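You operate a simulated robot arm through the tools that you are given. There is no shell and no other tool.

The job below is to be done with a simulated robot arm. You get a single attempt, and the scene is never put back.

Task
Put things in order on the top of the workbench. At the end: the red driver is on the silver bowl; the white small red carton from the top of the workbench stands where the blue clip stood; the blue clip stands where the red driver stood; the long black socket from the top of the workbench stands on top of the black coupling; whatever was shut is shut again. Leave all else as you found it, and nothing knocked over.

Only the result counts: the job must be done as asked and must still hold three seconds after the hand-in. Knocking over, shifting, dropping, spilling or breaking anything else fails it.

Robot
A 7-joint arm with a two-finger gripper, fixed in place. Base frame: the origin is at the foot of the arm, x ahead of it, y to its left, z up; the work surface is at about z = 0. Lengths are in m, angles in degrees, forces in N, time in s.
With the tool pointing down near the work surface it reaches from about 0.16 to 0.38 m from the base axis. Its first joint turns from -72.0 to 72.0 degrees. Payload 0.6 kg.
Tool frame: the origin (TCP) lies between the finger pads and is the grasp point; the fingertips stand 0.022 m ahead of it; z points along the fingers, y is the line along which they close. The gripper opens to 0.092 m; its body begins 0.065 m behind the TCP.
Orientation is that of the tool frame in the base frame, as a unit quaternion [x, y, z, w]. With the fingers straight down and closing along the base's y, the tool's x points along the base's -x, its y along +y and its z along -z.

Tools
- The arm moves only by the tool step_arm. Its argument "targets" is a list of rows, each a list of 3 entries, a list of its own where there are three numbers: the shift along the tool's x, y, z in m, then the turn, a rotation vector about the tool's x, y, z in degrees, then the finger opening in m, from 0 to 0.092. In form: [[[tx, ty, tz], [rx, ry, rz], jaw], ...]. A call has 1 to 20 rows; each row is the pose to reach, as a shift and turn from the pose commanded when the call began, along the tool's axes at that moment. Each row takes 0.2 s and may step no farther than 0.05 m and 8.6 degrees from the row before; otherwise, or with a gripper value out of range, the whole call is refused. Where a pose cannot be reached the arm comes as near as it can. A force on the tool above 40 N (or 10 N above the force at the start of the call, whichever is more), or a blocked arm, ends the call early, and 0.2 s more pass. Each finger travels about 0.0599 m/s and halts on what it meets, pressing with about 26 N; the grip force reading is that of the motor and also rises with nothing between the fingers. The clock runs only during rows and for 0.2 s after the last one: add rows that repeat a pose to give the fingers time. It gives the time, the measured TCP pose, the force on the tool (base axes), the opening and the grip force at its end, in the units of the frame above (readings bear some noise), with the torque about the TCP (base axes, N m) and any sound that the robot's microphone picked up, and new pictures: "pictures" is both (left out), scene, wrist or none.
- Cameras (640 x 400 px; columns grow to the right, rows downward): "scene" is fixed at [0.0605, -0.2787, 0.3995]; the picture's right is [0.71, -0.70, 0.00], its down [-0.43, -0.43, -0.79] and it looks along [0.56, 0.56, -0.61] (base axes); focal length 242 px, centre (320, 200). "wrist" rides on the gripper at [0.071, 0.019, -0.102] in the tool frame; the picture's right is [-0.26, 0.97, 0.00], its down [-0.75, -0.20, -0.62] and it looks along [-0.60, -0.16, 0.78] (tool axes); focal length 280 px, centre (320, 200). There is no depth. A picture from a camera that has moved, and an enlarged one, comes with that camera's place and axes in the base frame and with its lens.
- inspect(camera, box): a new picture of the part [left, top, right, bottom] of that camera's present view, enlarged. No time passes.
- close_job(): hands the job in; it is judged then, once.

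Nothing tells you positions but the pictures and the camera data. Unless the task says otherwise, let go and move clear before handing in.

The tools are called after "Request:" by a JSON object that holds its "fn" and its "kwargs". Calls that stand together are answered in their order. step_arm: Moves the arm, as the interface text tells. Its arguments: {"type":"object","properties":{"targets":{"type":"array","items":{"type":"array"}},"pictures":{"type":"string","enum":["both","scene","wrist","none"]}},"required":["targets"]} The other tools are called the same way: inspect (camera, box) takes an enlarged picture of a part of a camera's view; close_job () hands the job in.

At the start:

```text
clock: 0.0
tool_pos: [0.2341, 0.0399, 0.267]
tcp_rot: [0.0, 1.0, -0.001, 0.0]
wrist_force: [-0.5, 0.1, -0.1]
wrist_torque: [-0.04, 0.01, -0.01]
width: 0.0922
gripper_force: 0.1
```

scene: 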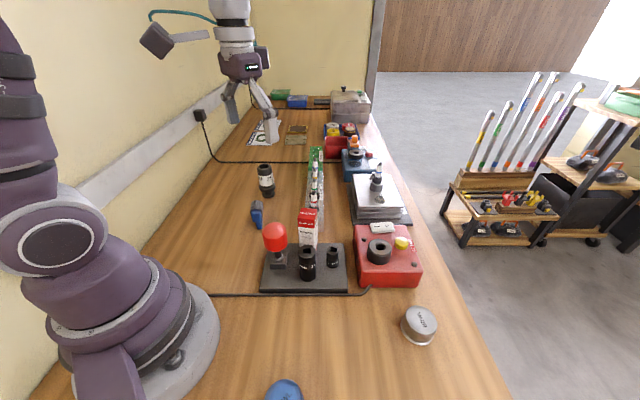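
wrist: 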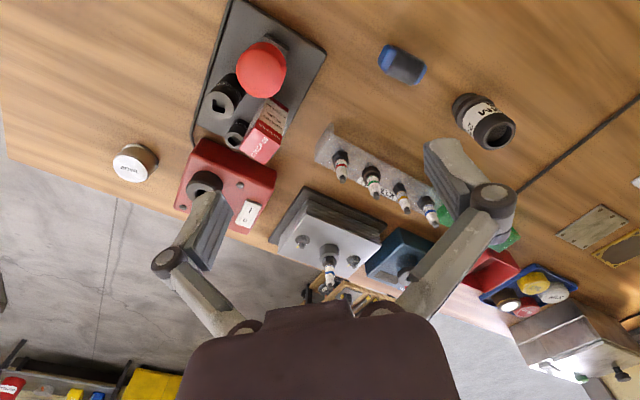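

I see a workbench with a grey tray holding a red mushroom-like object and black sockets, a red/white carton, a blue clip, a black coupling-like cylinder and other things. I'll first enlarge the views to identify everything.

Request:
{"fn": "inspect", "kwargs": {"camera": "scene", "box": [230, 200, 450, 340]}}

Request:
{"fn": "inspect", "kwargs": {"camera": "scene", "box": [230, 80, 430, 205]}}

Request:
{"fn": "inspect", "kwargs": {"camera": "wrist", "box": [100, 0, 420, 200]}}

Request:
{"fn": "inspect", "kwargs": {"camera": "wrist", "box": [320, 180, 640, 380]}}

Request:
{"fn": "inspect", "kwargs": {"camera": "scene", "box": [200, 280, 480, 400]}}

```text
2.86 times, centred on (340, 270) of scene
camera zoom: at [0.0605, -0.2787, 0.3995], right [0.71, -0.7, 0.0], down [-0.43, -0.43, -0.79], along [0.56, 0.56, -0.61], focal length 690 px, centre (263, 0)
```

zoom: 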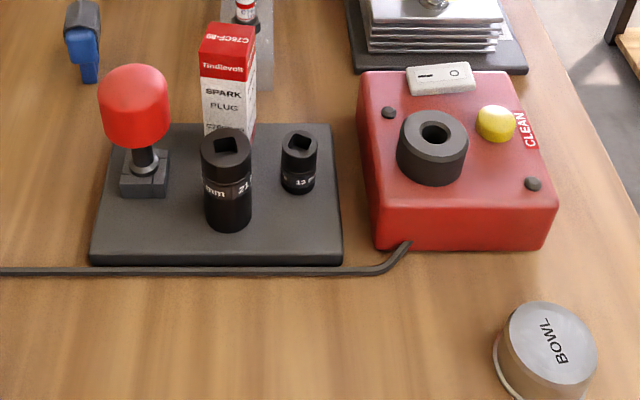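

```text
3.20 times, centred on (330, 142) of scene
camera zoom: at [0.0605, -0.2787, 0.3995], right [0.71, -0.7, 0.0], down [-0.43, -0.43, -0.79], along [0.56, 0.56, -0.61], focal length 773 px, centre (288, 384)
```

zoom: 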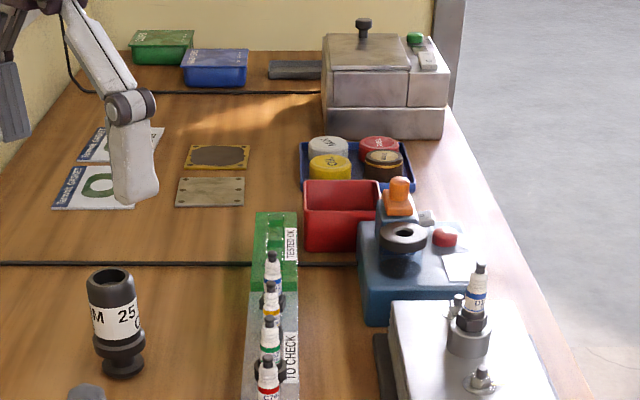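

```text
2.00 times, centred on (260, 100) of wrist
camera zoom: at [0.164, 0.0591, 0.3684], right [0.26, 0.97, 0.0], down [0.75, -0.2, 0.62], along [0.6, -0.16, -0.78], focal length 561 px, centre (440, 400)
```

zoom: 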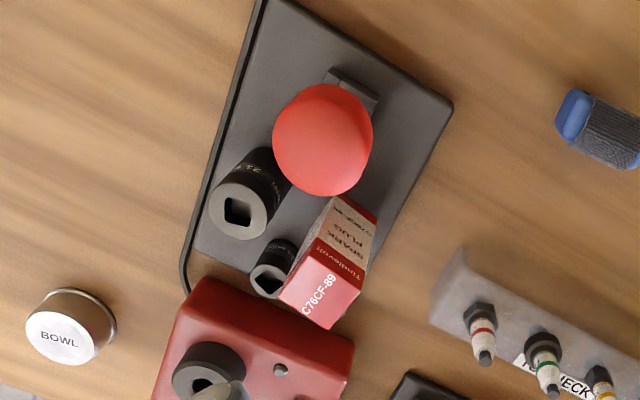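

```text
2.00 times, centred on (480, 280) of wrist
camera zoom: at [0.164, 0.0591, 0.3684], right [0.26, 0.97, 0.0], down [0.75, -0.2, 0.62], along [0.6, -0.16, -0.78], focal length 561 px, centre (0, 40)
```

zoom: 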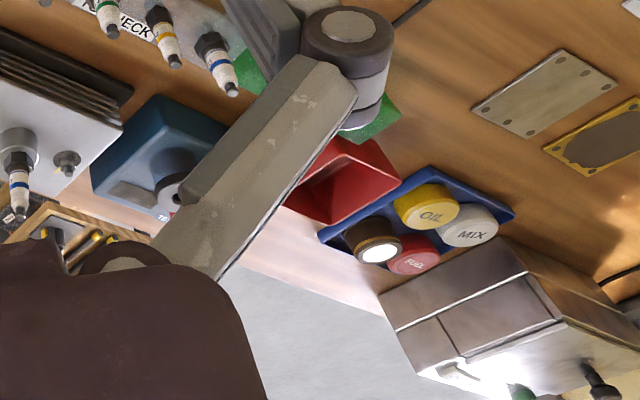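

```text
2.29 times, centred on (340, 340) of scene
camera zoom: at [0.0605, -0.2787, 0.3995], right [0.71, -0.7, 0.0], down [-0.43, -0.43, -0.79], along [0.56, 0.56, -0.61], focal length 552 px, centre (274, -120)
```

zoom: 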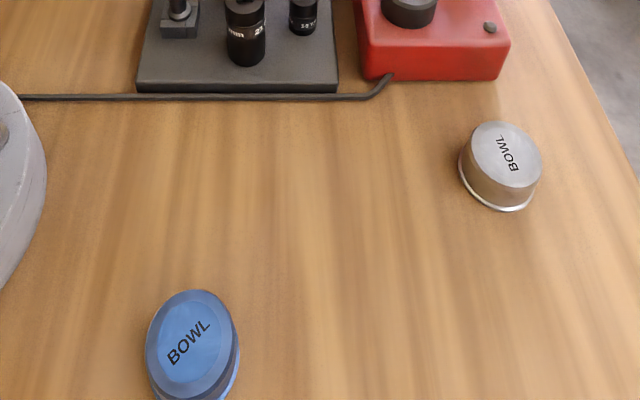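

I need closer looks at the candidates: the red knob-like item, the 25 mm cylinder, the sockets and the bowls.

Request:
{"fn": "inspect", "kwargs": {"camera": "scene", "box": [235, 150, 295, 190]}}

Request:
{"fn": "inspect", "kwargs": {"camera": "scene", "box": [240, 205, 360, 295]}}

Request:
{"fn": "inspect", "kwargs": {"camera": "wrist", "box": [360, 20, 540, 160]}}

Request:
{"fn": "inspect", "kwargs": {"camera": "scene", "box": [350, 160, 420, 210]}}

Request:
{"fn": "inspect", "kwargs": {"camera": "scene", "box": [430, 60, 640, 260]}}

Request:
{"fn": "inspect", "kwargs": {"camera": "scene", "box": [240, 190, 290, 240]}}

```text
10.00 times, centred on (265, 170) of scene
camera zoom: at [0.0605, -0.2787, 0.3995], right [0.71, -0.7, 0.0], down [-0.43, -0.43, -0.79], along [0.56, 0.56, -0.61], focal length 2416 px, centre (870, 500)
```

zoom: 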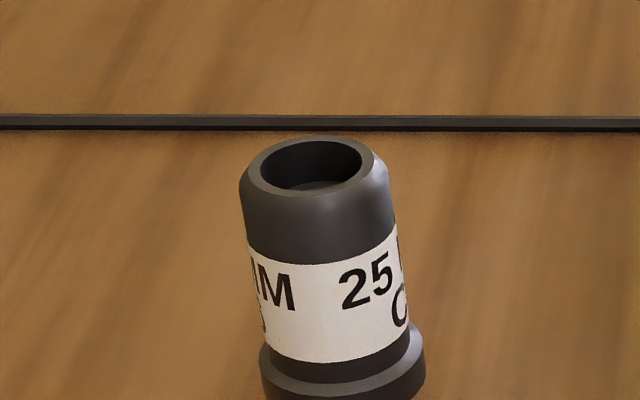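

```text
4.44 times, centred on (300, 250) of scene
camera zoom: at [0.0605, -0.2787, 0.3995], right [0.71, -0.7, 0.0], down [-0.43, -0.43, -0.79], along [0.56, 0.56, -0.61], focal length 1074 px, centre (409, -22)
```

zoom: 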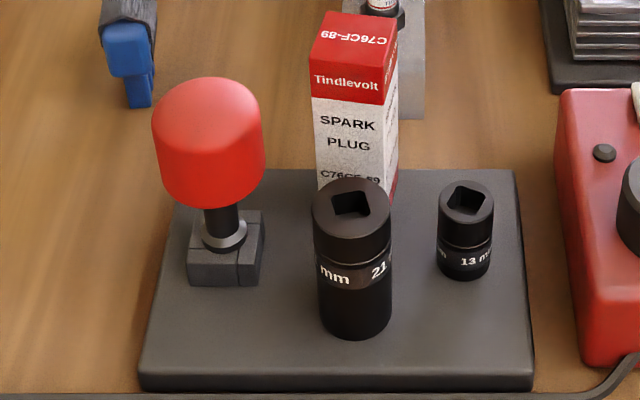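

```text
2.86 times, centred on (450, 90) of wrist
camera zoom: at [0.164, 0.0591, 0.3684], right [0.26, 0.97, 0.0], down [0.75, -0.2, 0.62], along [0.6, -0.16, -0.78], focal length 801 px, centre (-51, 514)
```

zoom: 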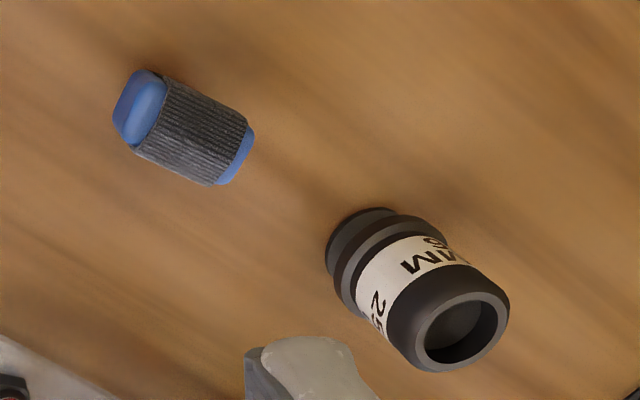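

```text
8.00 times, centred on (385, 185) of scene
camera zoom: at [0.0605, -0.2787, 0.3995], right [0.71, -0.7, 0.0], down [-0.43, -0.43, -0.79], along [0.56, 0.56, -0.61], focal length 1932 px, centre (-200, 320)
```

zoom: 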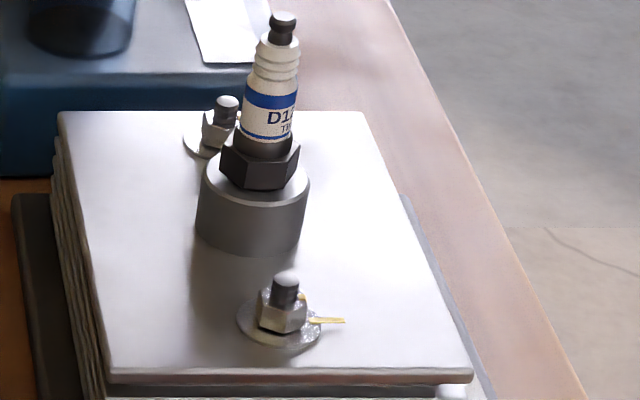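

```text
2.00 times, centred on (535, 160) of scene
camera zoom: at [0.0605, -0.2787, 0.3995], right [0.71, -0.7, 0.0], down [-0.43, -0.43, -0.79], along [0.56, 0.56, -0.61], focal length 483 px, centre (-110, 280)
```

zoom: 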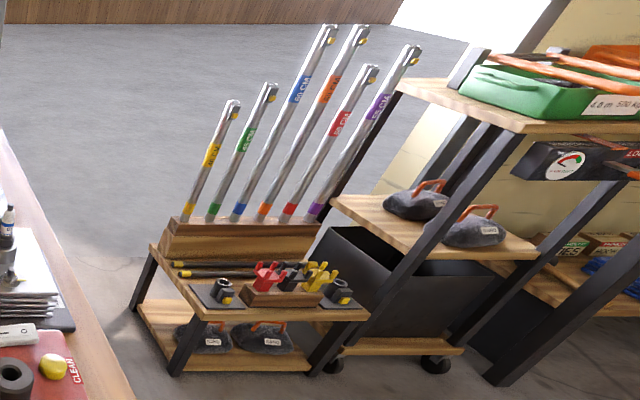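

```text
8.00 times, centred on (265, 215) of scene
camera zoom: at [0.0605, -0.2787, 0.3995], right [0.71, -0.7, 0.0], down [-0.43, -0.43, -0.79], along [0.56, 0.56, -0.61], focal length 1932 px, centre (760, 80)
```

zoom: 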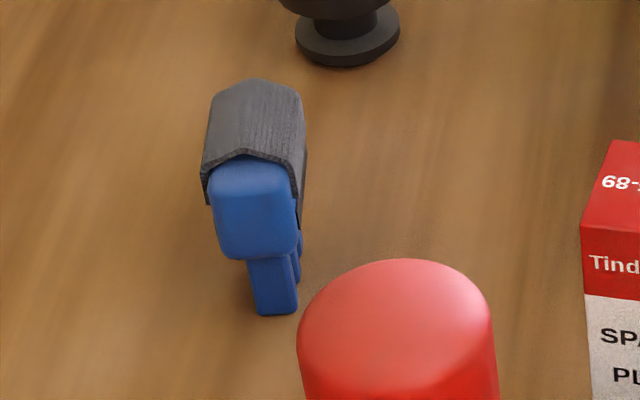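

The red driver seems to be at about (0.216, -0.01), the carton at (0.276, -0.034), the 21 mm socket at (0.238, -0.069), the clip and the labelled black cylinder further left, and the silver bowl at about (0.295, -0.25). I'll bring the wrist camera over the driver for a closer view.

Request:
{"fn": "step_arm", "kwargs": {"targets": [[[0.02, -0.02, 0.03], [0, 0, 0], 0.092], [[0.03, -0.04, 0.06], [0, 0, 0], 0.092], [[0.04, -0.05, 0.09], [0, 0, 0], 0.092]], "pictures": "both"}}

```text
clock: 0.8
tool_pos: [0.194, -0.0103, 0.1754]
tcp_rot: [0.0, 1.0, -0.001, 0.0]
wrist_force: [-0.2, -0.7, 0.6]
wrist_torque: [-0.01, -0.03, 0.07]
width: 0.0917
gripper_force: 0.0
camera wrist: at [0.1235, 0.0088, 0.2785], right [0.26, 0.96, 0.0], down [0.75, -0.2, 0.63], along [0.6, -0.16, -0.78], focal length 280 px, centre (320, 200)
```

scene: 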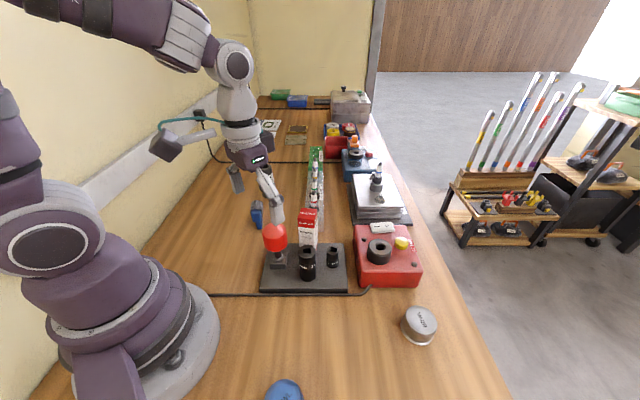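
wrist: 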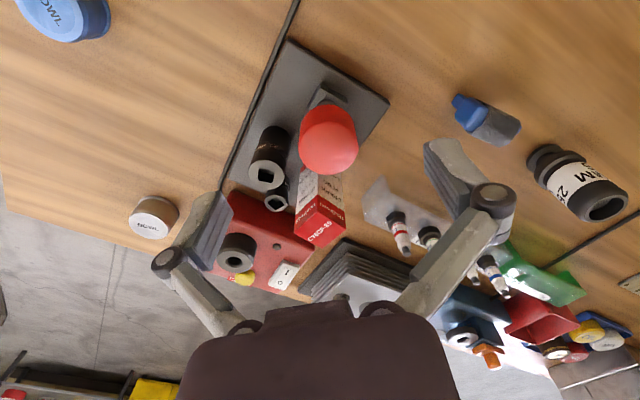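

Request:
{"fn": "inspect", "kwargs": {"camera": "wrist", "box": [220, 50, 400, 250]}}

Request:
{"fn": "inspect", "kwargs": {"camera": "wrist", "box": [430, 70, 640, 240]}}

Request:
{"fn": "inspect", "kwargs": {"camera": "scene", "box": [255, 235, 305, 285]}}

Request:
{"fn": "inspect", "kwargs": {"camera": "wrist", "box": [100, 170, 200, 260]}}

```text
2.00 times, centred on (310, 150) of wrist
camera zoom: at [0.1235, 0.0088, 0.2785], right [0.26, 0.96, 0.0], down [0.75, -0.2, 0.63], along [0.6, -0.16, -0.78], focal length 561 px, centre (340, 300)
```

zoom: 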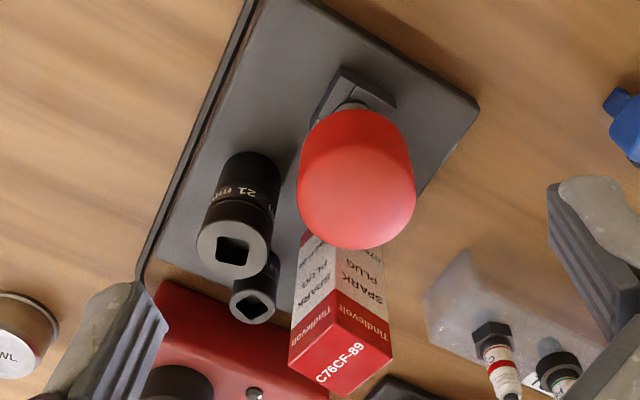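

```text
2.35 times, centred on (535, 155) of wrist
camera zoom: at [0.1235, 0.0088, 0.2785], right [0.26, 0.96, 0.0], down [0.75, -0.2, 0.63], along [0.6, -0.16, -0.78], focal length 660 px, centre (-186, 306)
```

zoom: 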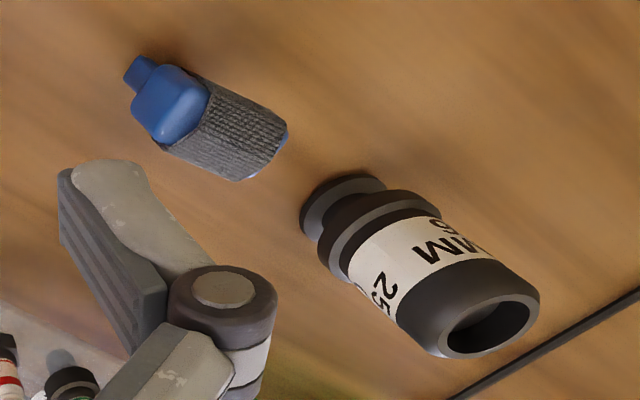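

```text
8.00 times, centred on (280, 260) of scene
camera zoom: at [0.0605, -0.2787, 0.3995], right [0.71, -0.7, 0.0], down [-0.43, -0.43, -0.79], along [0.56, 0.56, -0.61], focal length 1932 px, centre (640, -280)
```

zoom: 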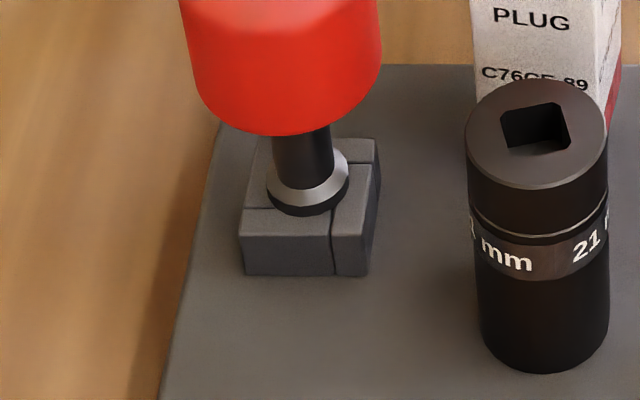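

```text
4.44 times, centred on (150, 215) of wrist
camera zoom: at [0.1235, 0.0088, 0.2785], right [0.26, 0.96, 0.0], down [0.75, -0.2, 0.63], along [0.6, -0.16, -0.78], focal length 1246 px, centre (1076, 133)
```

zoom: 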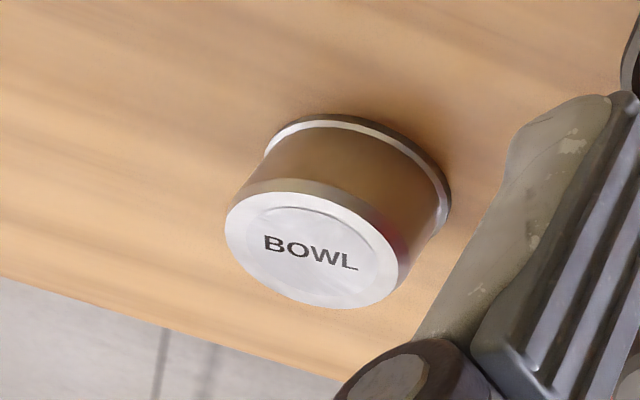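

The driver stands on a square grey base on the mat, and the silver bowl is upside-down with a flat bottom facing up. Neighbours (carton, sockets) block a grasp along y, so I'll turn the gripper 45° so it closes along (1,1) and hover over the driver.

Request:
{"fn": "step_arm", "kwargs": {"targets": [[[-0.004, 0, 0.0], [0, 0, 7.5], 0.092], [[-0.008, 0, 0.0], [0, 0, 15], 0.092], [[-0.012, 0, 0.005], [0, 0, 22.5], 0.085], [[-0.016, 0, 0.01], [0, 0, 30], 0.08], [[-0.02, 0, 0.012], [0, 0, 37.5], 0.075], [[-0.02, 0, 0.012], [0, 0, 45], 0.072], [[-0.02, 0, 0.012], [0, 0, 45], 0.072]]}}

```text
clock: 2.4
tool_pos: [0.2142, -0.0101, 0.1648]
tcp_rot: [0.384, 0.924, 0.0, 0.0]
wrist_force: [0.3, -0.5, 0.3]
wrist_torque: [-0.01, -0.01, 0.01]
width: 0.072
gripper_force: 0.0
camera wrist: at [0.1784, 0.0537, 0.2666], right [0.87, 0.5, 0.0], down [0.39, -0.68, 0.62], along [0.31, -0.54, -0.78], focal length 280 px, centre (320, 200)
```

scene: 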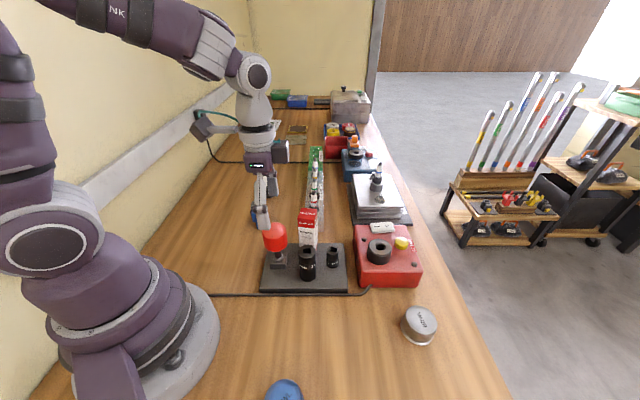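
wrist: 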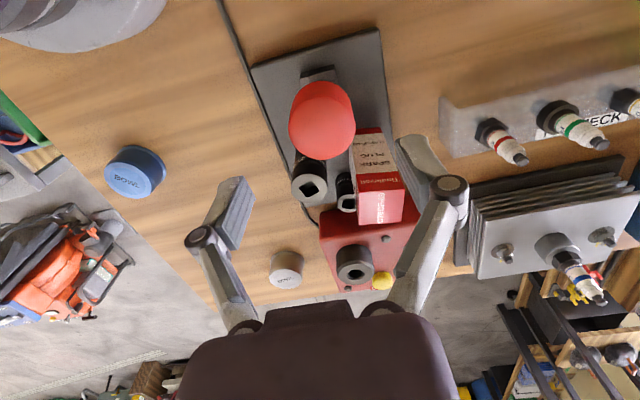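

Request:
{"fn": "inspect", "kwargs": {"camera": "wrist", "box": [240, 50, 420, 230]}}

Request:
{"fn": "inspect", "kwargs": {"camera": "scene", "box": [240, 190, 300, 290]}}

```text
2.22 times, centred on (330, 140) of wrist
camera zoom: at [0.1784, 0.0537, 0.2666], right [0.87, 0.5, 0.0], down [0.39, -0.68, 0.62], along [0.31, -0.54, -0.78], focal length 623 px, centre (298, 333)
```

zoom: 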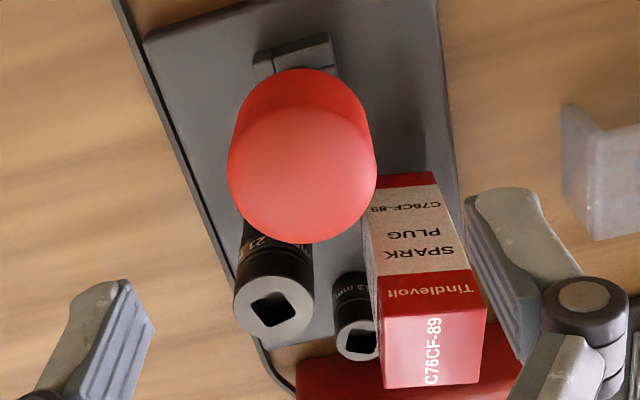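

```text
4.00 times, centred on (270, 240) of scene
camera zoom: at [0.0605, -0.2787, 0.3995], right [0.71, -0.7, 0.0], down [-0.43, -0.43, -0.79], along [0.56, 0.56, -0.61], focal length 966 px, centre (520, 40)
```

zoom: 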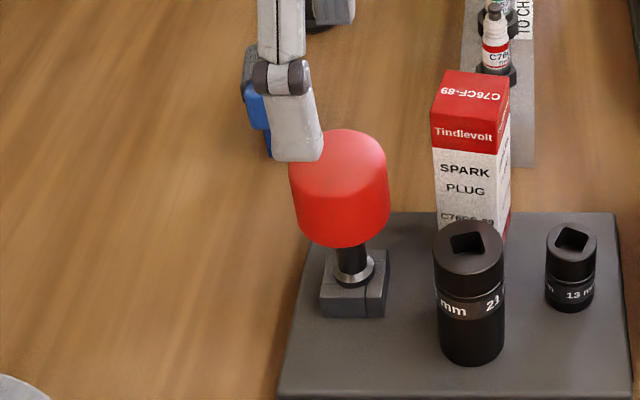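

The driver's axis reads about (0.2145, -0.009), nearly under the tool. I'll lower so the fingers straddle the red handle and check before closing.

Request:
{"fn": "step_arm", "kwargs": {"targets": [[[0.0, 0.001, 0.03], [0, 0, 0], 0.072], [[0.0, 0.001, 0.055], [0, 0, 0], 0.072], [[0.0, 0.001, 0.077], [0, 0, 0], 0.072], [[0.0, 0.001, 0.077], [0, 0, 0], 0.072]]}}

```text
clock: 3.4
tool_pos: [0.214, -0.0107, 0.0867]
tcp_rot: [0.383, 0.924, 0.0, 0.0]
wrist_force: [-0.1, -0.7, 0.8]
wrist_torque: [-0.01, -0.02, 0.0]
width: 0.0722
gripper_force: 0.1
camera wrist: at [0.1791, 0.0542, 0.1888], right [0.87, 0.5, 0.0], down [0.39, -0.68, 0.63], along [0.31, -0.54, -0.78], focal length 280 px, centre (320, 200)
```

scene: 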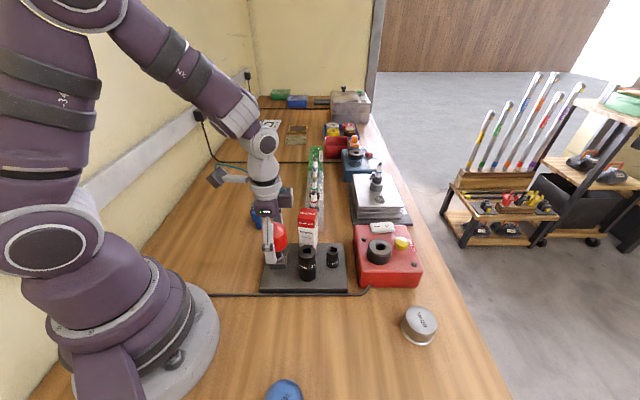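
wrist: 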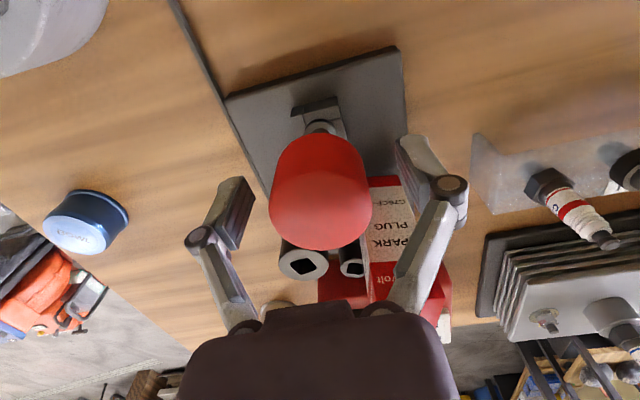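

The handle sits between the fingers; closing now.

Request:
{"fn": "step_arm", "kwargs": {"targets": [[[0, 0, 0], [0, 0, 0], 0.06], [[0, 0, 0], [0, 0, 0], 0.05], [[0, 0, 0], [0, 0, 0], 0.04], [[0, 0, 0], [0, 0, 0], 0.03], [[0, 0, 0], [0, 0, 0], 0.03]]}}

```text
clock: 4.6
tool_pos: [0.2155, -0.0094, 0.087]
tcp_rot: [0.383, 0.924, 0.0, 0.0]
wrist_force: [-3.0, -0.2, 10.6]
wrist_torque: [-0.05, 0.07, 0.05]
width: 0.0408
gripper_force: 26.3
camera wrist: at [0.1791, 0.0542, 0.1892], right [0.87, 0.5, 0.0], down [0.39, -0.68, 0.63], along [0.31, -0.54, -0.78], focal length 280 px, centre (320, 200)
```

scene: 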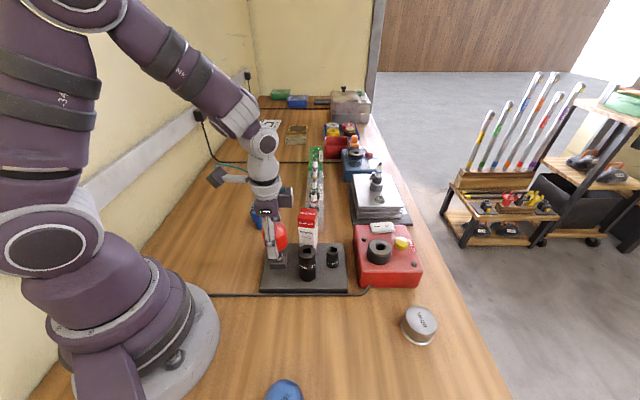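
wrist: 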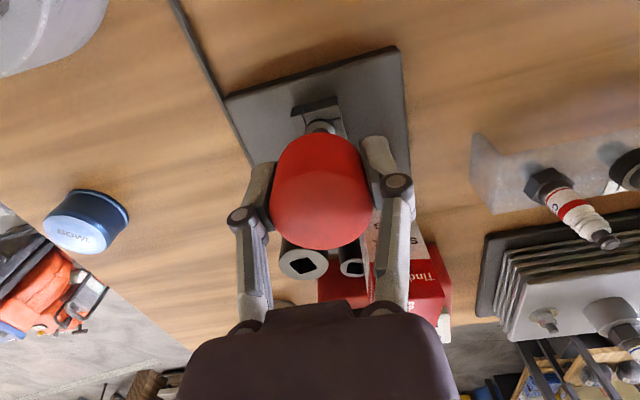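

Gripped (opening 0.041). I'll lift gently a couple of centimetres and see whether the block base comes along.

Request:
{"fn": "step_arm", "kwargs": {"targets": [[[0, 0, -0.005], [0, 0, 0], 0.03], [[0, 0, -0.015], [0, 0, 0], 0.03], [[0, 0, -0.03], [0, 0, 0], 0.03], [[0, 0, -0.03], [0, 0, 0], 0.03]]}}

Request:
{"fn": "inspect", "kwargs": {"camera": "scene", "box": [240, 210, 320, 290]}}

Request:
{"fn": "inspect", "kwargs": {"camera": "wrist", "box": [230, 30, 430, 280]}}

```text
clock: 5.6
tool_pos: [0.2144, -0.0097, 0.1175]
tcp_rot: [0.383, 0.924, 0.0, 0.0]
wrist_force: [0.0, 1.0, -2.3]
wrist_torque: [0.01, -0.01, 0.03]
width: 0.0407
gripper_force: 25.9
camera wrist: at [0.1793, 0.0541, 0.22], right [0.87, 0.5, 0.0], down [0.39, -0.68, 0.63], along [0.31, -0.54, -0.78], focal length 280 px, centre (320, 200)
```

scene: 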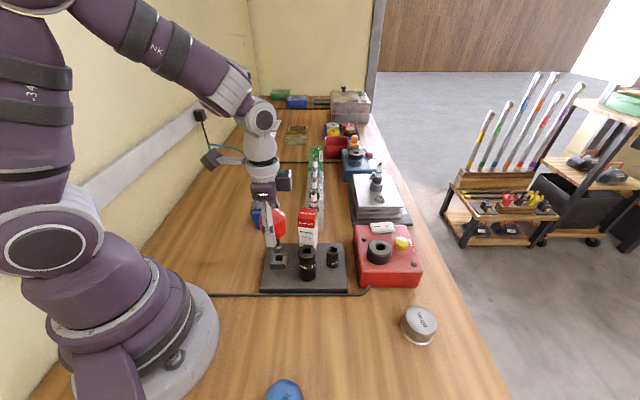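
wrist: 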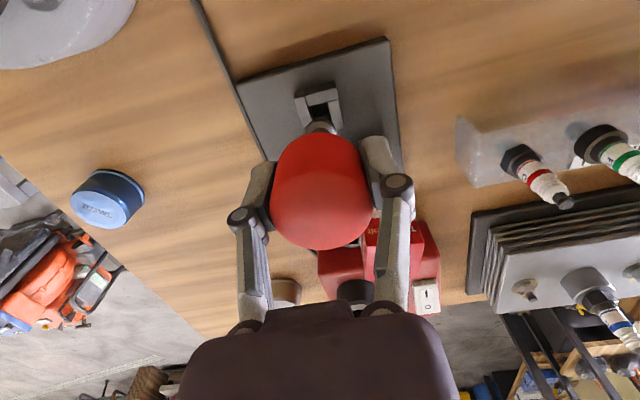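

```text
5.00 times, centred on (280, 250) of scene
camera zoom: at [0.0605, -0.2787, 0.3995], right [0.71, -0.7, 0.0], down [-0.43, -0.43, -0.79], along [0.56, 0.56, -0.61], focal length 1208 px, centre (520, -50)
```

zoom: 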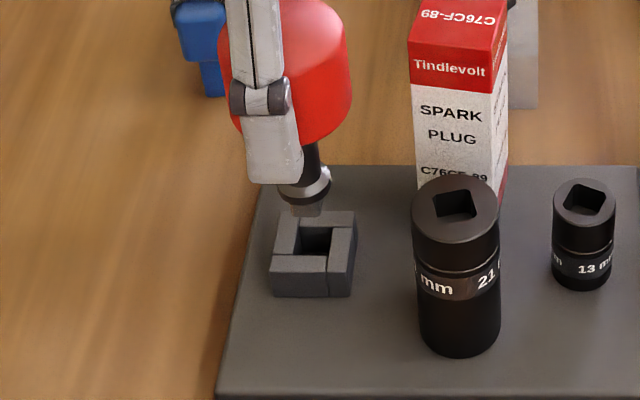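

```text
1.60 times, centred on (330, 155) of wrist
camera zoom: at [0.1793, 0.0541, 0.22], right [0.87, 0.5, 0.0], down [0.39, -0.68, 0.63], along [0.31, -0.54, -0.78], focal length 449 px, centre (304, 272)
```

zoom: 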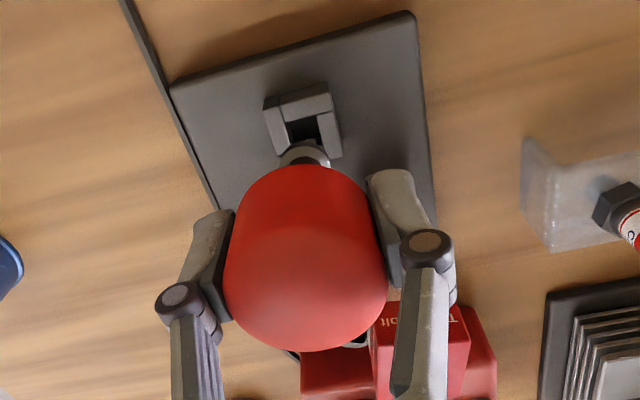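

The driver actually sat in a square holder block, which stays on the mat; the driver has a collar and a tip below. I'll raise it clear and study its lower end before choosing how to set it on the bowl.

Request:
{"fn": "step_arm", "kwargs": {"targets": [[[0, 0, -0.04], [0, 0, 0], 0.03], [[0, 0, -0.08], [0, 0, 0], 0.03], [[0, 0, -0.08], [0, 0, 0], 0.03]]}}

Request:
{"fn": "inspect", "kwargs": {"camera": "scene", "box": [240, 160, 300, 240]}}

Request:
{"fn": "inspect", "kwargs": {"camera": "scene", "box": [255, 230, 305, 290]}}

Request:
{"fn": "inspect", "kwargs": {"camera": "wrist", "box": [250, 20, 400, 150]}}

```text
clock: 6.4
tool_pos: [0.2149, -0.0094, 0.1982]
tcp_rot: [0.382, 0.924, 0.0, 0.0]
wrist_force: [-0.3, -0.4, -1.8]
wrist_torque: [0.03, 0.0, 0.01]
width: 0.0407
gripper_force: 25.8
camera wrist: at [0.1785, 0.0547, 0.3001], right [0.87, 0.5, 0.0], down [0.39, -0.68, 0.62], along [0.31, -0.54, -0.78], focal length 280 px, centre (320, 200)
```

scene: 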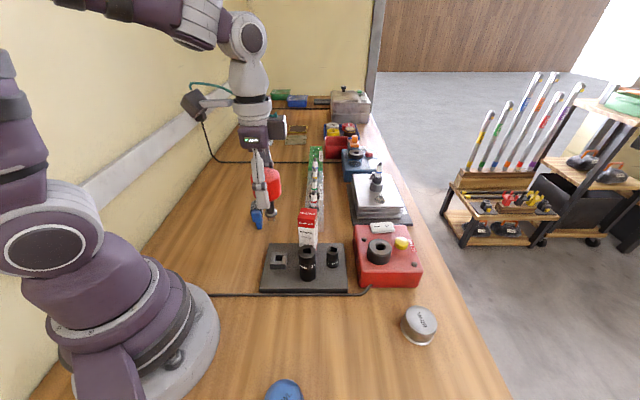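
wrist: 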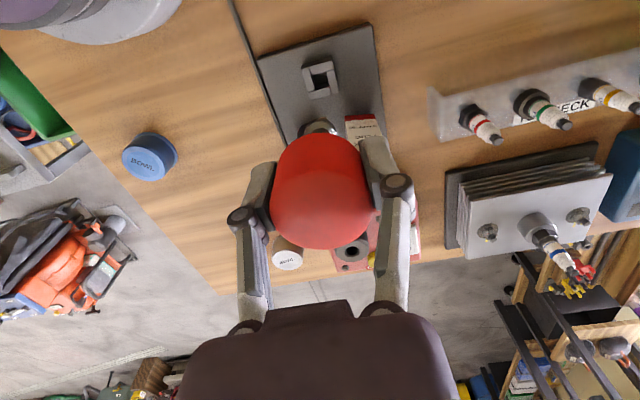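

```text
5.00 times, centred on (270, 200) of scene
camera zoom: at [0.0605, -0.2787, 0.3995], right [0.71, -0.7, 0.0], down [-0.43, -0.43, -0.79], along [0.56, 0.56, -0.61], focal length 1208 px, centre (570, 200)
```

zoom: 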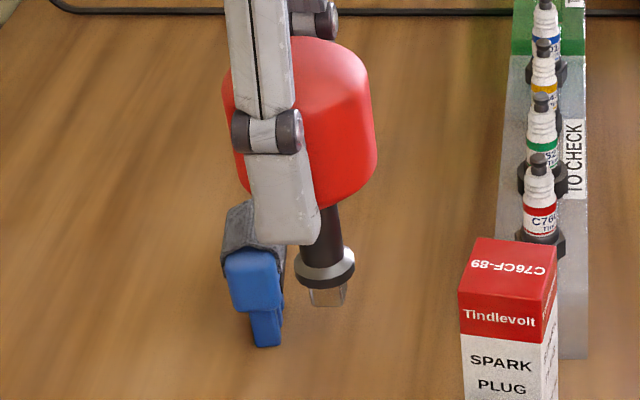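

```text
6.67 times, centred on (280, 260) of scene
camera zoom: at [0.0605, -0.2787, 0.3995], right [0.71, -0.7, 0.0], down [-0.43, -0.43, -0.79], along [0.56, 0.56, -0.61], focal length 1610 px, centre (587, -200)
```

zoom: 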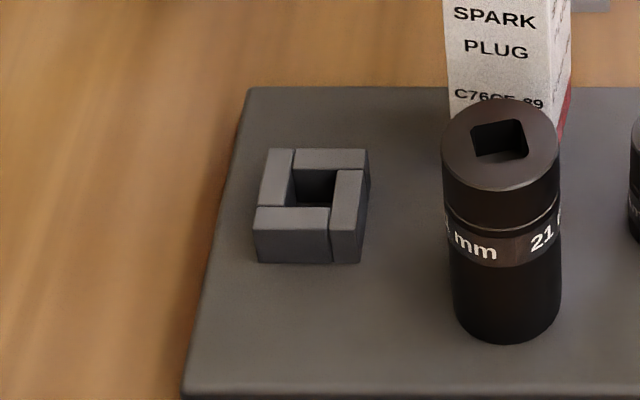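

```text
3.08 times, centred on (325, 85) of wrist
camera zoom: at [0.1785, 0.0547, 0.3001], right [0.87, 0.5, 0.0], down [0.39, -0.68, 0.62], along [0.31, -0.54, -0.78], focal length 863 px, centre (305, 554)
```

zoom: 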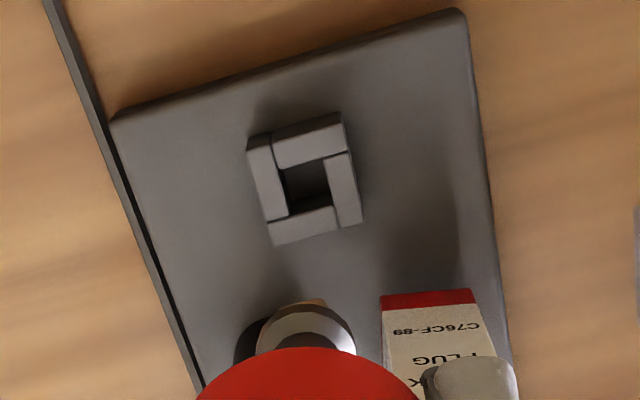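

The tip is a small square stub, so the driver must be set upright exactly. I'll check for tilt of the driver in the grip with a higher zoom.

Request:
{"fn": "inspect", "kwargs": {"camera": "scene", "box": [250, 165, 290, 225]}}

Request:
{"fn": "inspect", "kwargs": {"camera": "scene", "box": [395, 300, 445, 350]}}

Request:
{"fn": "inspect", "kwargs": {"camera": "wrist", "box": [230, 100, 420, 300]}}

```text
6.67 times, centred on (270, 195) of scene
camera zoom: at [0.0605, -0.2787, 0.3995], right [0.71, -0.7, 0.0], down [-0.43, -0.43, -0.79], along [0.56, 0.56, -0.61], focal length 1610 px, centre (653, 233)
```

zoom: 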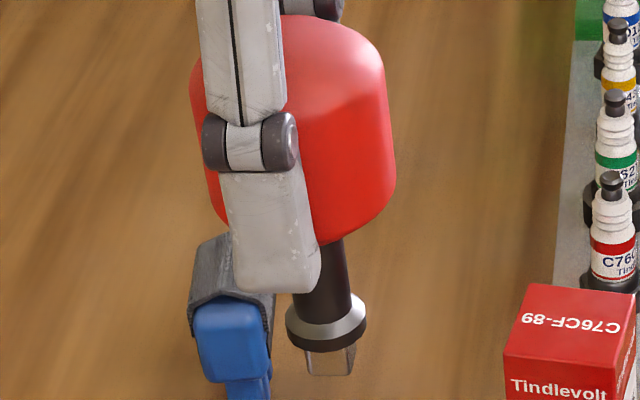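

```text
8.00 times, centred on (420, 325) of scene
camera zoom: at [0.0605, -0.2787, 0.3995], right [0.71, -0.7, 0.0], down [-0.43, -0.43, -0.79], along [0.56, 0.56, -0.61], focal length 1932 px, centre (-480, -800)
```

zoom: 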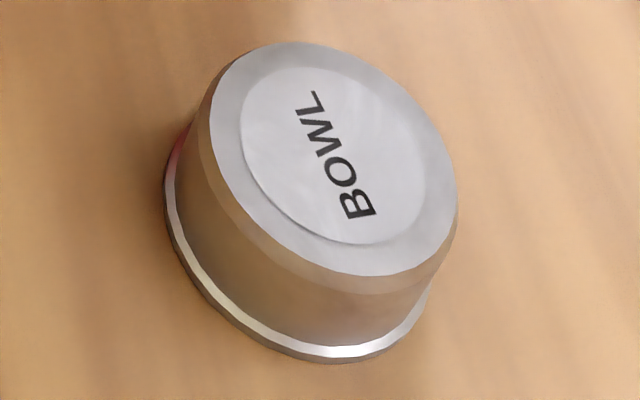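

```text
2.00 times, centred on (325, 200) of wrist
camera zoom: at [0.1785, 0.0547, 0.3001], right [0.87, 0.5, 0.0], down [0.39, -0.68, 0.62], along [0.31, -0.54, -0.78], focal length 561 px, centre (310, 200)
```

zoom: 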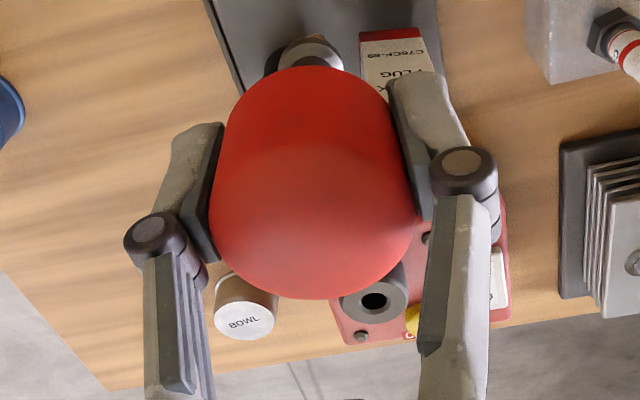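

The driver hangs vertically. The bowl's flat top centre triangulates to about (0.302, -0.259, 0.026) from four views, so I'll carry the driver over there at a safe height.

Request:
{"fn": "step_arm", "kwargs": {"targets": [[[-0.0238, -0.0115, 0.0], [0, 0, 0], 0.03], [[-0.0476, -0.023, 0.0], [0, 0, 0], 0.03], [[-0.0714, -0.0345, 0.0], [0, 0, 0], 0.03], [[-0.0952, -0.046, 0.0], [0, 0, 0], 0.03], [[-0.119, -0.0575, 0.0], [0, 0, 0], 0.03], [[-0.1428, -0.069, 0.005], [0, 0, 0], 0.03], [[-0.1666, -0.0805, 0.01], [0, 0, 0], 0.03], [[-0.1904, -0.092, 0.015], [0, 0, 0], 0.03], [[-0.2142, -0.1035, 0.02], [0, 0, 0], 0.03], [[-0.238, -0.115, 0.03], [0, 0, 0], 0.03], [[-0.238, -0.115, 0.03], [0, 0, 0], 0.03]]}}

```text
clock: 8.8
tool_pos: [0.2836, -0.2371, 0.1642]
tcp_rot: [0.382, 0.924, 0.0, 0.0]
wrist_force: [-0.4, 0.8, -1.5]
wrist_torque: [0.01, 0.01, 0.03]
width: 0.0403
gripper_force: 26.0
out of reach, approached as far as the arm can: row 9, 10, 11
camera wrist: at [0.2487, -0.1732, 0.266], right [0.87, 0.5, 0.0], down [0.39, -0.68, 0.62], along [0.31, -0.54, -0.78], focal length 280 px, centre (320, 200)
```

scene: 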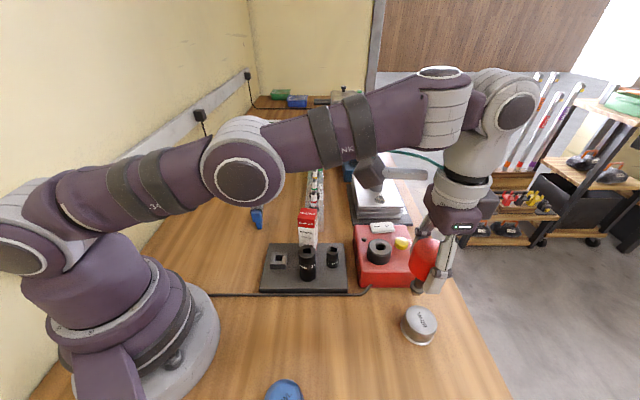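
wrist: 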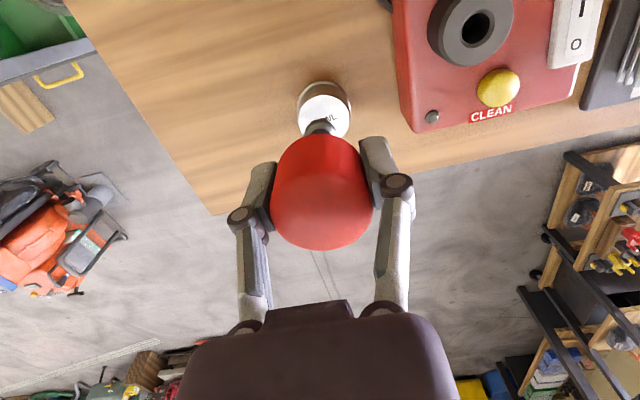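

The bowl (radius ≈0.398) is just beyond what a straight-down tool can reach (0.37 here). I'll take the driver back to its holder and regrasp it with the gripper pitched outward, so it can stay upright while reaching further; first a small step back to see how commands are tracked.

Request:
{"fn": "step_arm", "kwargs": {"targets": [[[0.02, 0.01, 0.0], [0, 0, 0], 0.03], [[0.04, 0.02, 0.0], [0, 0, 0], 0.03], [[0.04, 0.02, 0.0], [0, 0, 0], 0.03]], "pictures": "none"}}

```text
clock: 9.6
tool_pos: [0.2695, -0.1944, 0.1642]
tcp_rot: [0.383, 0.924, 0.0, 0.0]
wrist_force: [-0.2, -0.5, -1.5]
wrist_torque: [0.02, 0.02, -0.05]
width: 0.0405
gripper_force: 26.6
```

Commands continue from the reached pose. I'll carry the driver back above its holder.

Request:
{"fn": "step_arm", "kwargs": {"targets": [[[0.017, 0.0092, -0.0034], [0, 0, 0], 0.03], [[0.034, 0.0184, -0.0068], [0, 0, 0], 0.03], [[0.051, 0.0276, -0.0102], [0, 0, 0], 0.03], [[0.068, 0.0368, -0.0136], [0, 0, 0], 0.03], [[0.085, 0.046, -0.017], [0, 0, 0], 0.03], [[0.102, 0.0552, -0.0204], [0, 0, 0], 0.03], [[0.119, 0.0644, -0.0238], [0, 0, 0], 0.03], [[0.136, 0.0736, -0.0272], [0, 0, 0], 0.03], [[0.153, 0.0828, -0.0306], [0, 0, 0], 0.03], [[0.1693, 0.0919, -0.034], [0, 0, 0], 0.03], [[0.1693, 0.0919, -0.034], [0, 0, 0], 0.03]]}}

```text
clock: 12.0
tool_pos: [0.2159, -0.0095, 0.1984]
tcp_rot: [0.383, 0.924, 0.001, 0.0]
wrist_force: [0.2, -0.6, -2.4]
wrist_torque: [0.0, 0.0, 0.0]
width: 0.0405
gripper_force: 26.0
camera wrist: at [0.18, 0.0542, 0.2997], right [0.87, 0.5, 0.0], down [0.39, -0.68, 0.62], along [0.31, -0.54, -0.78], focal length 280 px, centre (320, 200)
```

scene: 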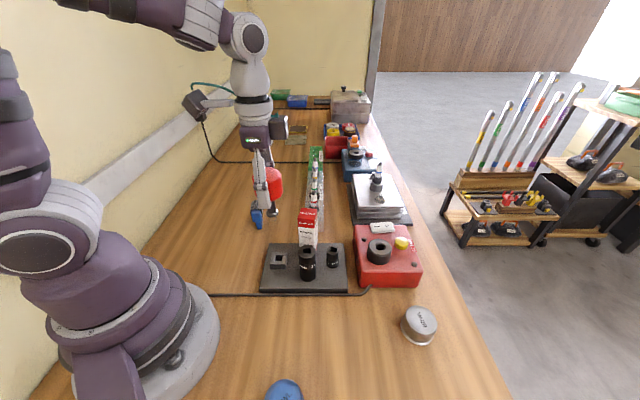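
wrist: 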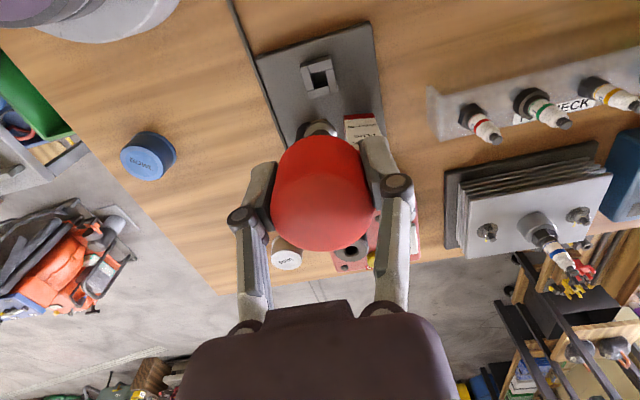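

Request:
{"fn": "inspect", "kwargs": {"camera": "wrist", "box": [250, 20, 400, 150]}}

Request:
{"fn": "inspect", "kwargs": {"camera": "scene", "box": [250, 165, 290, 225]}}

```text
3.08 times, centred on (325, 85) of wrist
camera zoom: at [0.18, 0.0542, 0.2997], right [0.87, 0.5, 0.0], down [0.39, -0.68, 0.62], along [0.31, -0.54, -0.78], focal length 863 px, centre (305, 554)
```

zoom: 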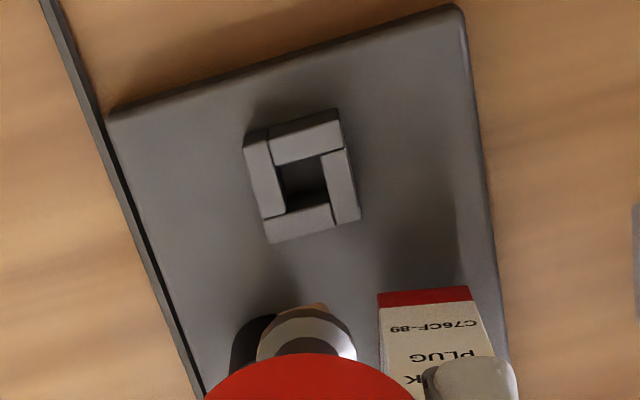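

```text
6.67 times, centred on (270, 195) of scene
camera zoom: at [0.0605, -0.2787, 0.3995], right [0.71, -0.7, 0.0], down [-0.43, -0.43, -0.79], along [0.56, 0.56, -0.61], focal length 1610 px, centre (653, 233)
```

zoom: 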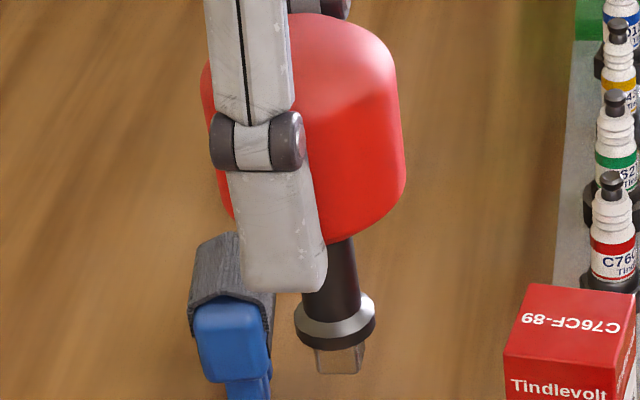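

Comparing with the earlier lifted pictures, the gripper is about 1.8 mm off along tool x from where it lifted the driver out. I'll correct that and compare again.

Request:
{"fn": "step_arm", "kwargs": {"targets": [[[0.0018, -0.0003, 0.0], [0, 0, 0], 0.03], [[0.0018, -0.0003, 0.0], [0, 0, 0], 0.03], [[0.0018, -0.0003, 0.0], [0, 0, 0], 0.03]], "pictures": "none"}}

Request:
{"fn": "inspect", "kwargs": {"camera": "wrist", "box": [250, 20, 400, 150]}}

Request:
{"fn": "inspect", "kwargs": {"camera": "scene", "box": [250, 165, 290, 225]}}

```text
clock: 12.8
tool_pos: [0.215, -0.0086, 0.1984]
tcp_rot: [0.383, 0.924, 0.0, 0.001]
wrist_force: [0.1, 0.0, -1.4]
wrist_torque: [0.04, 0.0, -0.05]
width: 0.0405
gripper_force: 26.0
```

```text
3.08 times, centred on (325, 85) of wrist
camera zoom: at [0.1786, 0.0552, 0.2998], right [0.87, 0.5, 0.0], down [0.39, -0.68, 0.62], along [0.31, -0.54, -0.78], focal length 863 px, centre (305, 554)
```

zoom: 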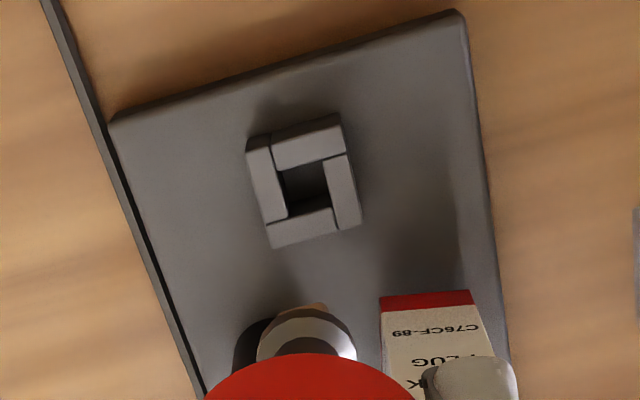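

```text
6.67 times, centred on (270, 195) of scene
camera zoom: at [0.0605, -0.2787, 0.3995], right [0.71, -0.7, 0.0], down [-0.43, -0.43, -0.79], along [0.56, 0.56, -0.61], focal length 1610 px, centre (653, 233)
```

zoom: 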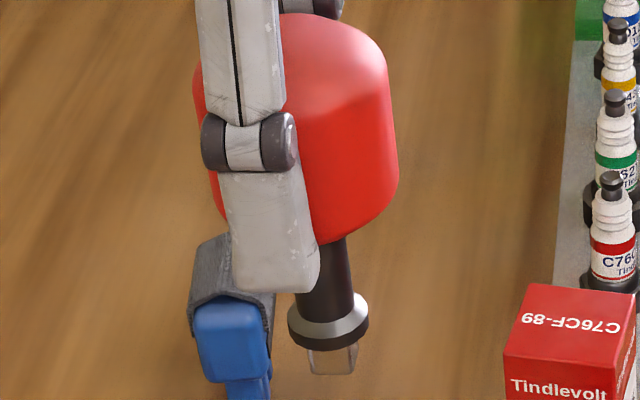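

Request:
{"fn": "step_arm", "kwargs": {"targets": [[[0.0, 0.0, 0.03], [0, 0, 0], 0.03], [[0.0, 0.0, 0.06], [0, 0, 0], 0.03], [[0.0, 0.0, 0.085], [0, 0, 0], 0.03], [[0.0, 0.0, 0.085], [0, 0, 0], 0.03]], "pictures": "none"}}

Request:
{"fn": "inspect", "kwargs": {"camera": "scene", "box": [255, 225, 305, 285]}}

Request:
{"fn": "inspect", "kwargs": {"camera": "wrist", "box": [260, 40, 400, 180]}}

```text
clock: 13.8
tool_pos: [0.2139, -0.0089, 0.1126]
tcp_rot: [0.383, 0.924, 0.0, 0.0]
wrist_force: [-1.3, 0.3, -2.0]
wrist_torque: [-0.01, 0.02, -0.01]
width: 0.0407
gripper_force: 26.2
```

```text
6.67 times, centred on (280, 255) of scene
camera zoom: at [0.0605, -0.2787, 0.3995], right [0.71, -0.7, 0.0], down [-0.43, -0.43, -0.79], along [0.56, 0.56, -0.61], focal length 1610 px, centre (587, -167)
```

zoom: 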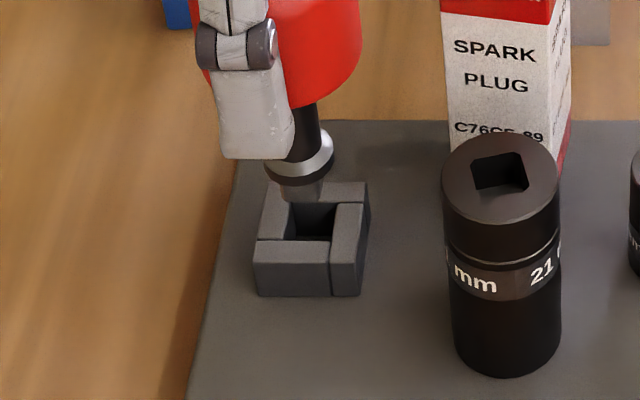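

```text
2.86 times, centred on (330, 110) of wrist
camera zoom: at [0.1781, 0.0552, 0.2148], right [0.87, 0.5, 0.0], down [0.39, -0.68, 0.63], along [0.31, -0.54, -0.78], focal length 801 px, centre (291, 457)
```

zoom: 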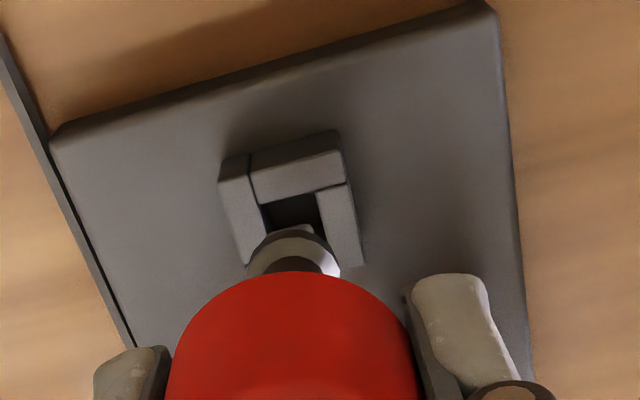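

The tip looks aligned above the square hole. I'll descend slowly with force checks.

Request:
{"fn": "step_arm", "kwargs": {"targets": [[[0.0, 0.0, 0.003], [0, 0, 0], 0.03], [[0.0, 0.0, 0.006], [0, 0, 0], 0.03], [[0.0, 0.0, 0.009], [0, 0, 0], 0.03], [[0.0, 0.0, 0.012], [0, 0, 0], 0.03]], "pictures": "none"}}

Request:
{"fn": "inspect", "kwargs": {"camera": "scene", "box": [255, 225, 305, 285]}}

```text
clock: 14.8
tool_pos: [0.2131, -0.0087, 0.1008]
tcp_rot: [0.382, 0.924, 0.0, 0.0]
wrist_force: [0.7, 0.1, -1.6]
wrist_torque: [-0.01, -0.01, 0.0]
width: 0.0404
gripper_force: 25.3
```

```text
6.67 times, centred on (280, 255) of scene
camera zoom: at [0.0605, -0.2787, 0.3995], right [0.71, -0.7, 0.0], down [-0.43, -0.43, -0.79], along [0.56, 0.56, -0.61], focal length 1610 px, centre (587, -167)
```

zoom: 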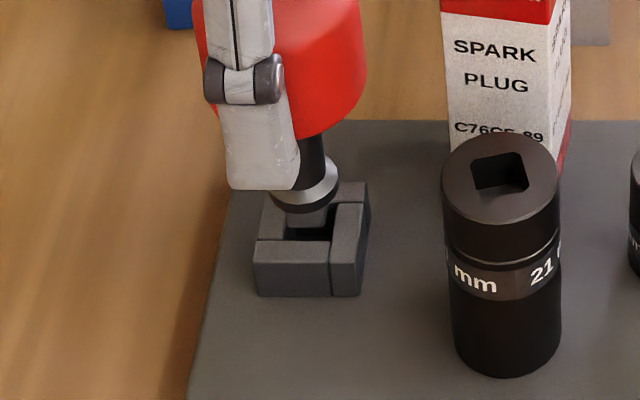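

Request:
{"fn": "step_arm", "kwargs": {"targets": [[[0.0, 0.0, 0.003], [0, 0, 0], 0.03], [[0.0, 0.0, 0.006], [0, 0, 0], 0.03], [[0.0, 0.0, 0.009], [0, 0, 0], 0.03]], "pictures": "none"}}

Request:
{"fn": "inspect", "kwargs": {"camera": "scene", "box": [255, 225, 305, 285]}}

```text
clock: 15.6
tool_pos: [0.2137, -0.0081, 0.0918]
tcp_rot: [0.382, 0.924, 0.0, 0.0]
wrist_force: [0.7, -0.1, -2.8]
wrist_torque: [0.04, 0.0, 0.0]
width: 0.0406
gripper_force: 26.6
```

```text
6.67 times, centred on (280, 255) of scene
camera zoom: at [0.0605, -0.2787, 0.3995], right [0.71, -0.7, 0.0], down [-0.43, -0.43, -0.79], along [0.56, 0.56, -0.61], focal length 1610 px, centre (587, -167)
```

zoom: 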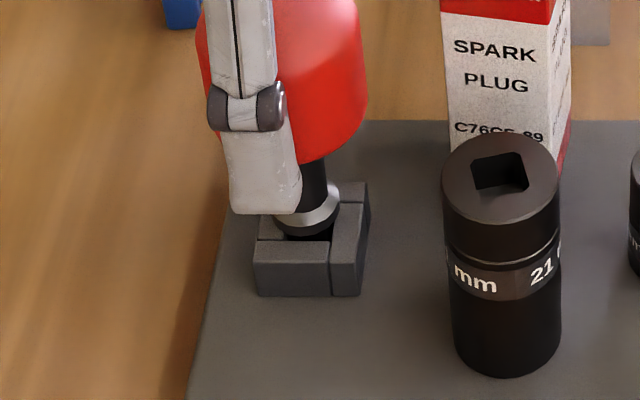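

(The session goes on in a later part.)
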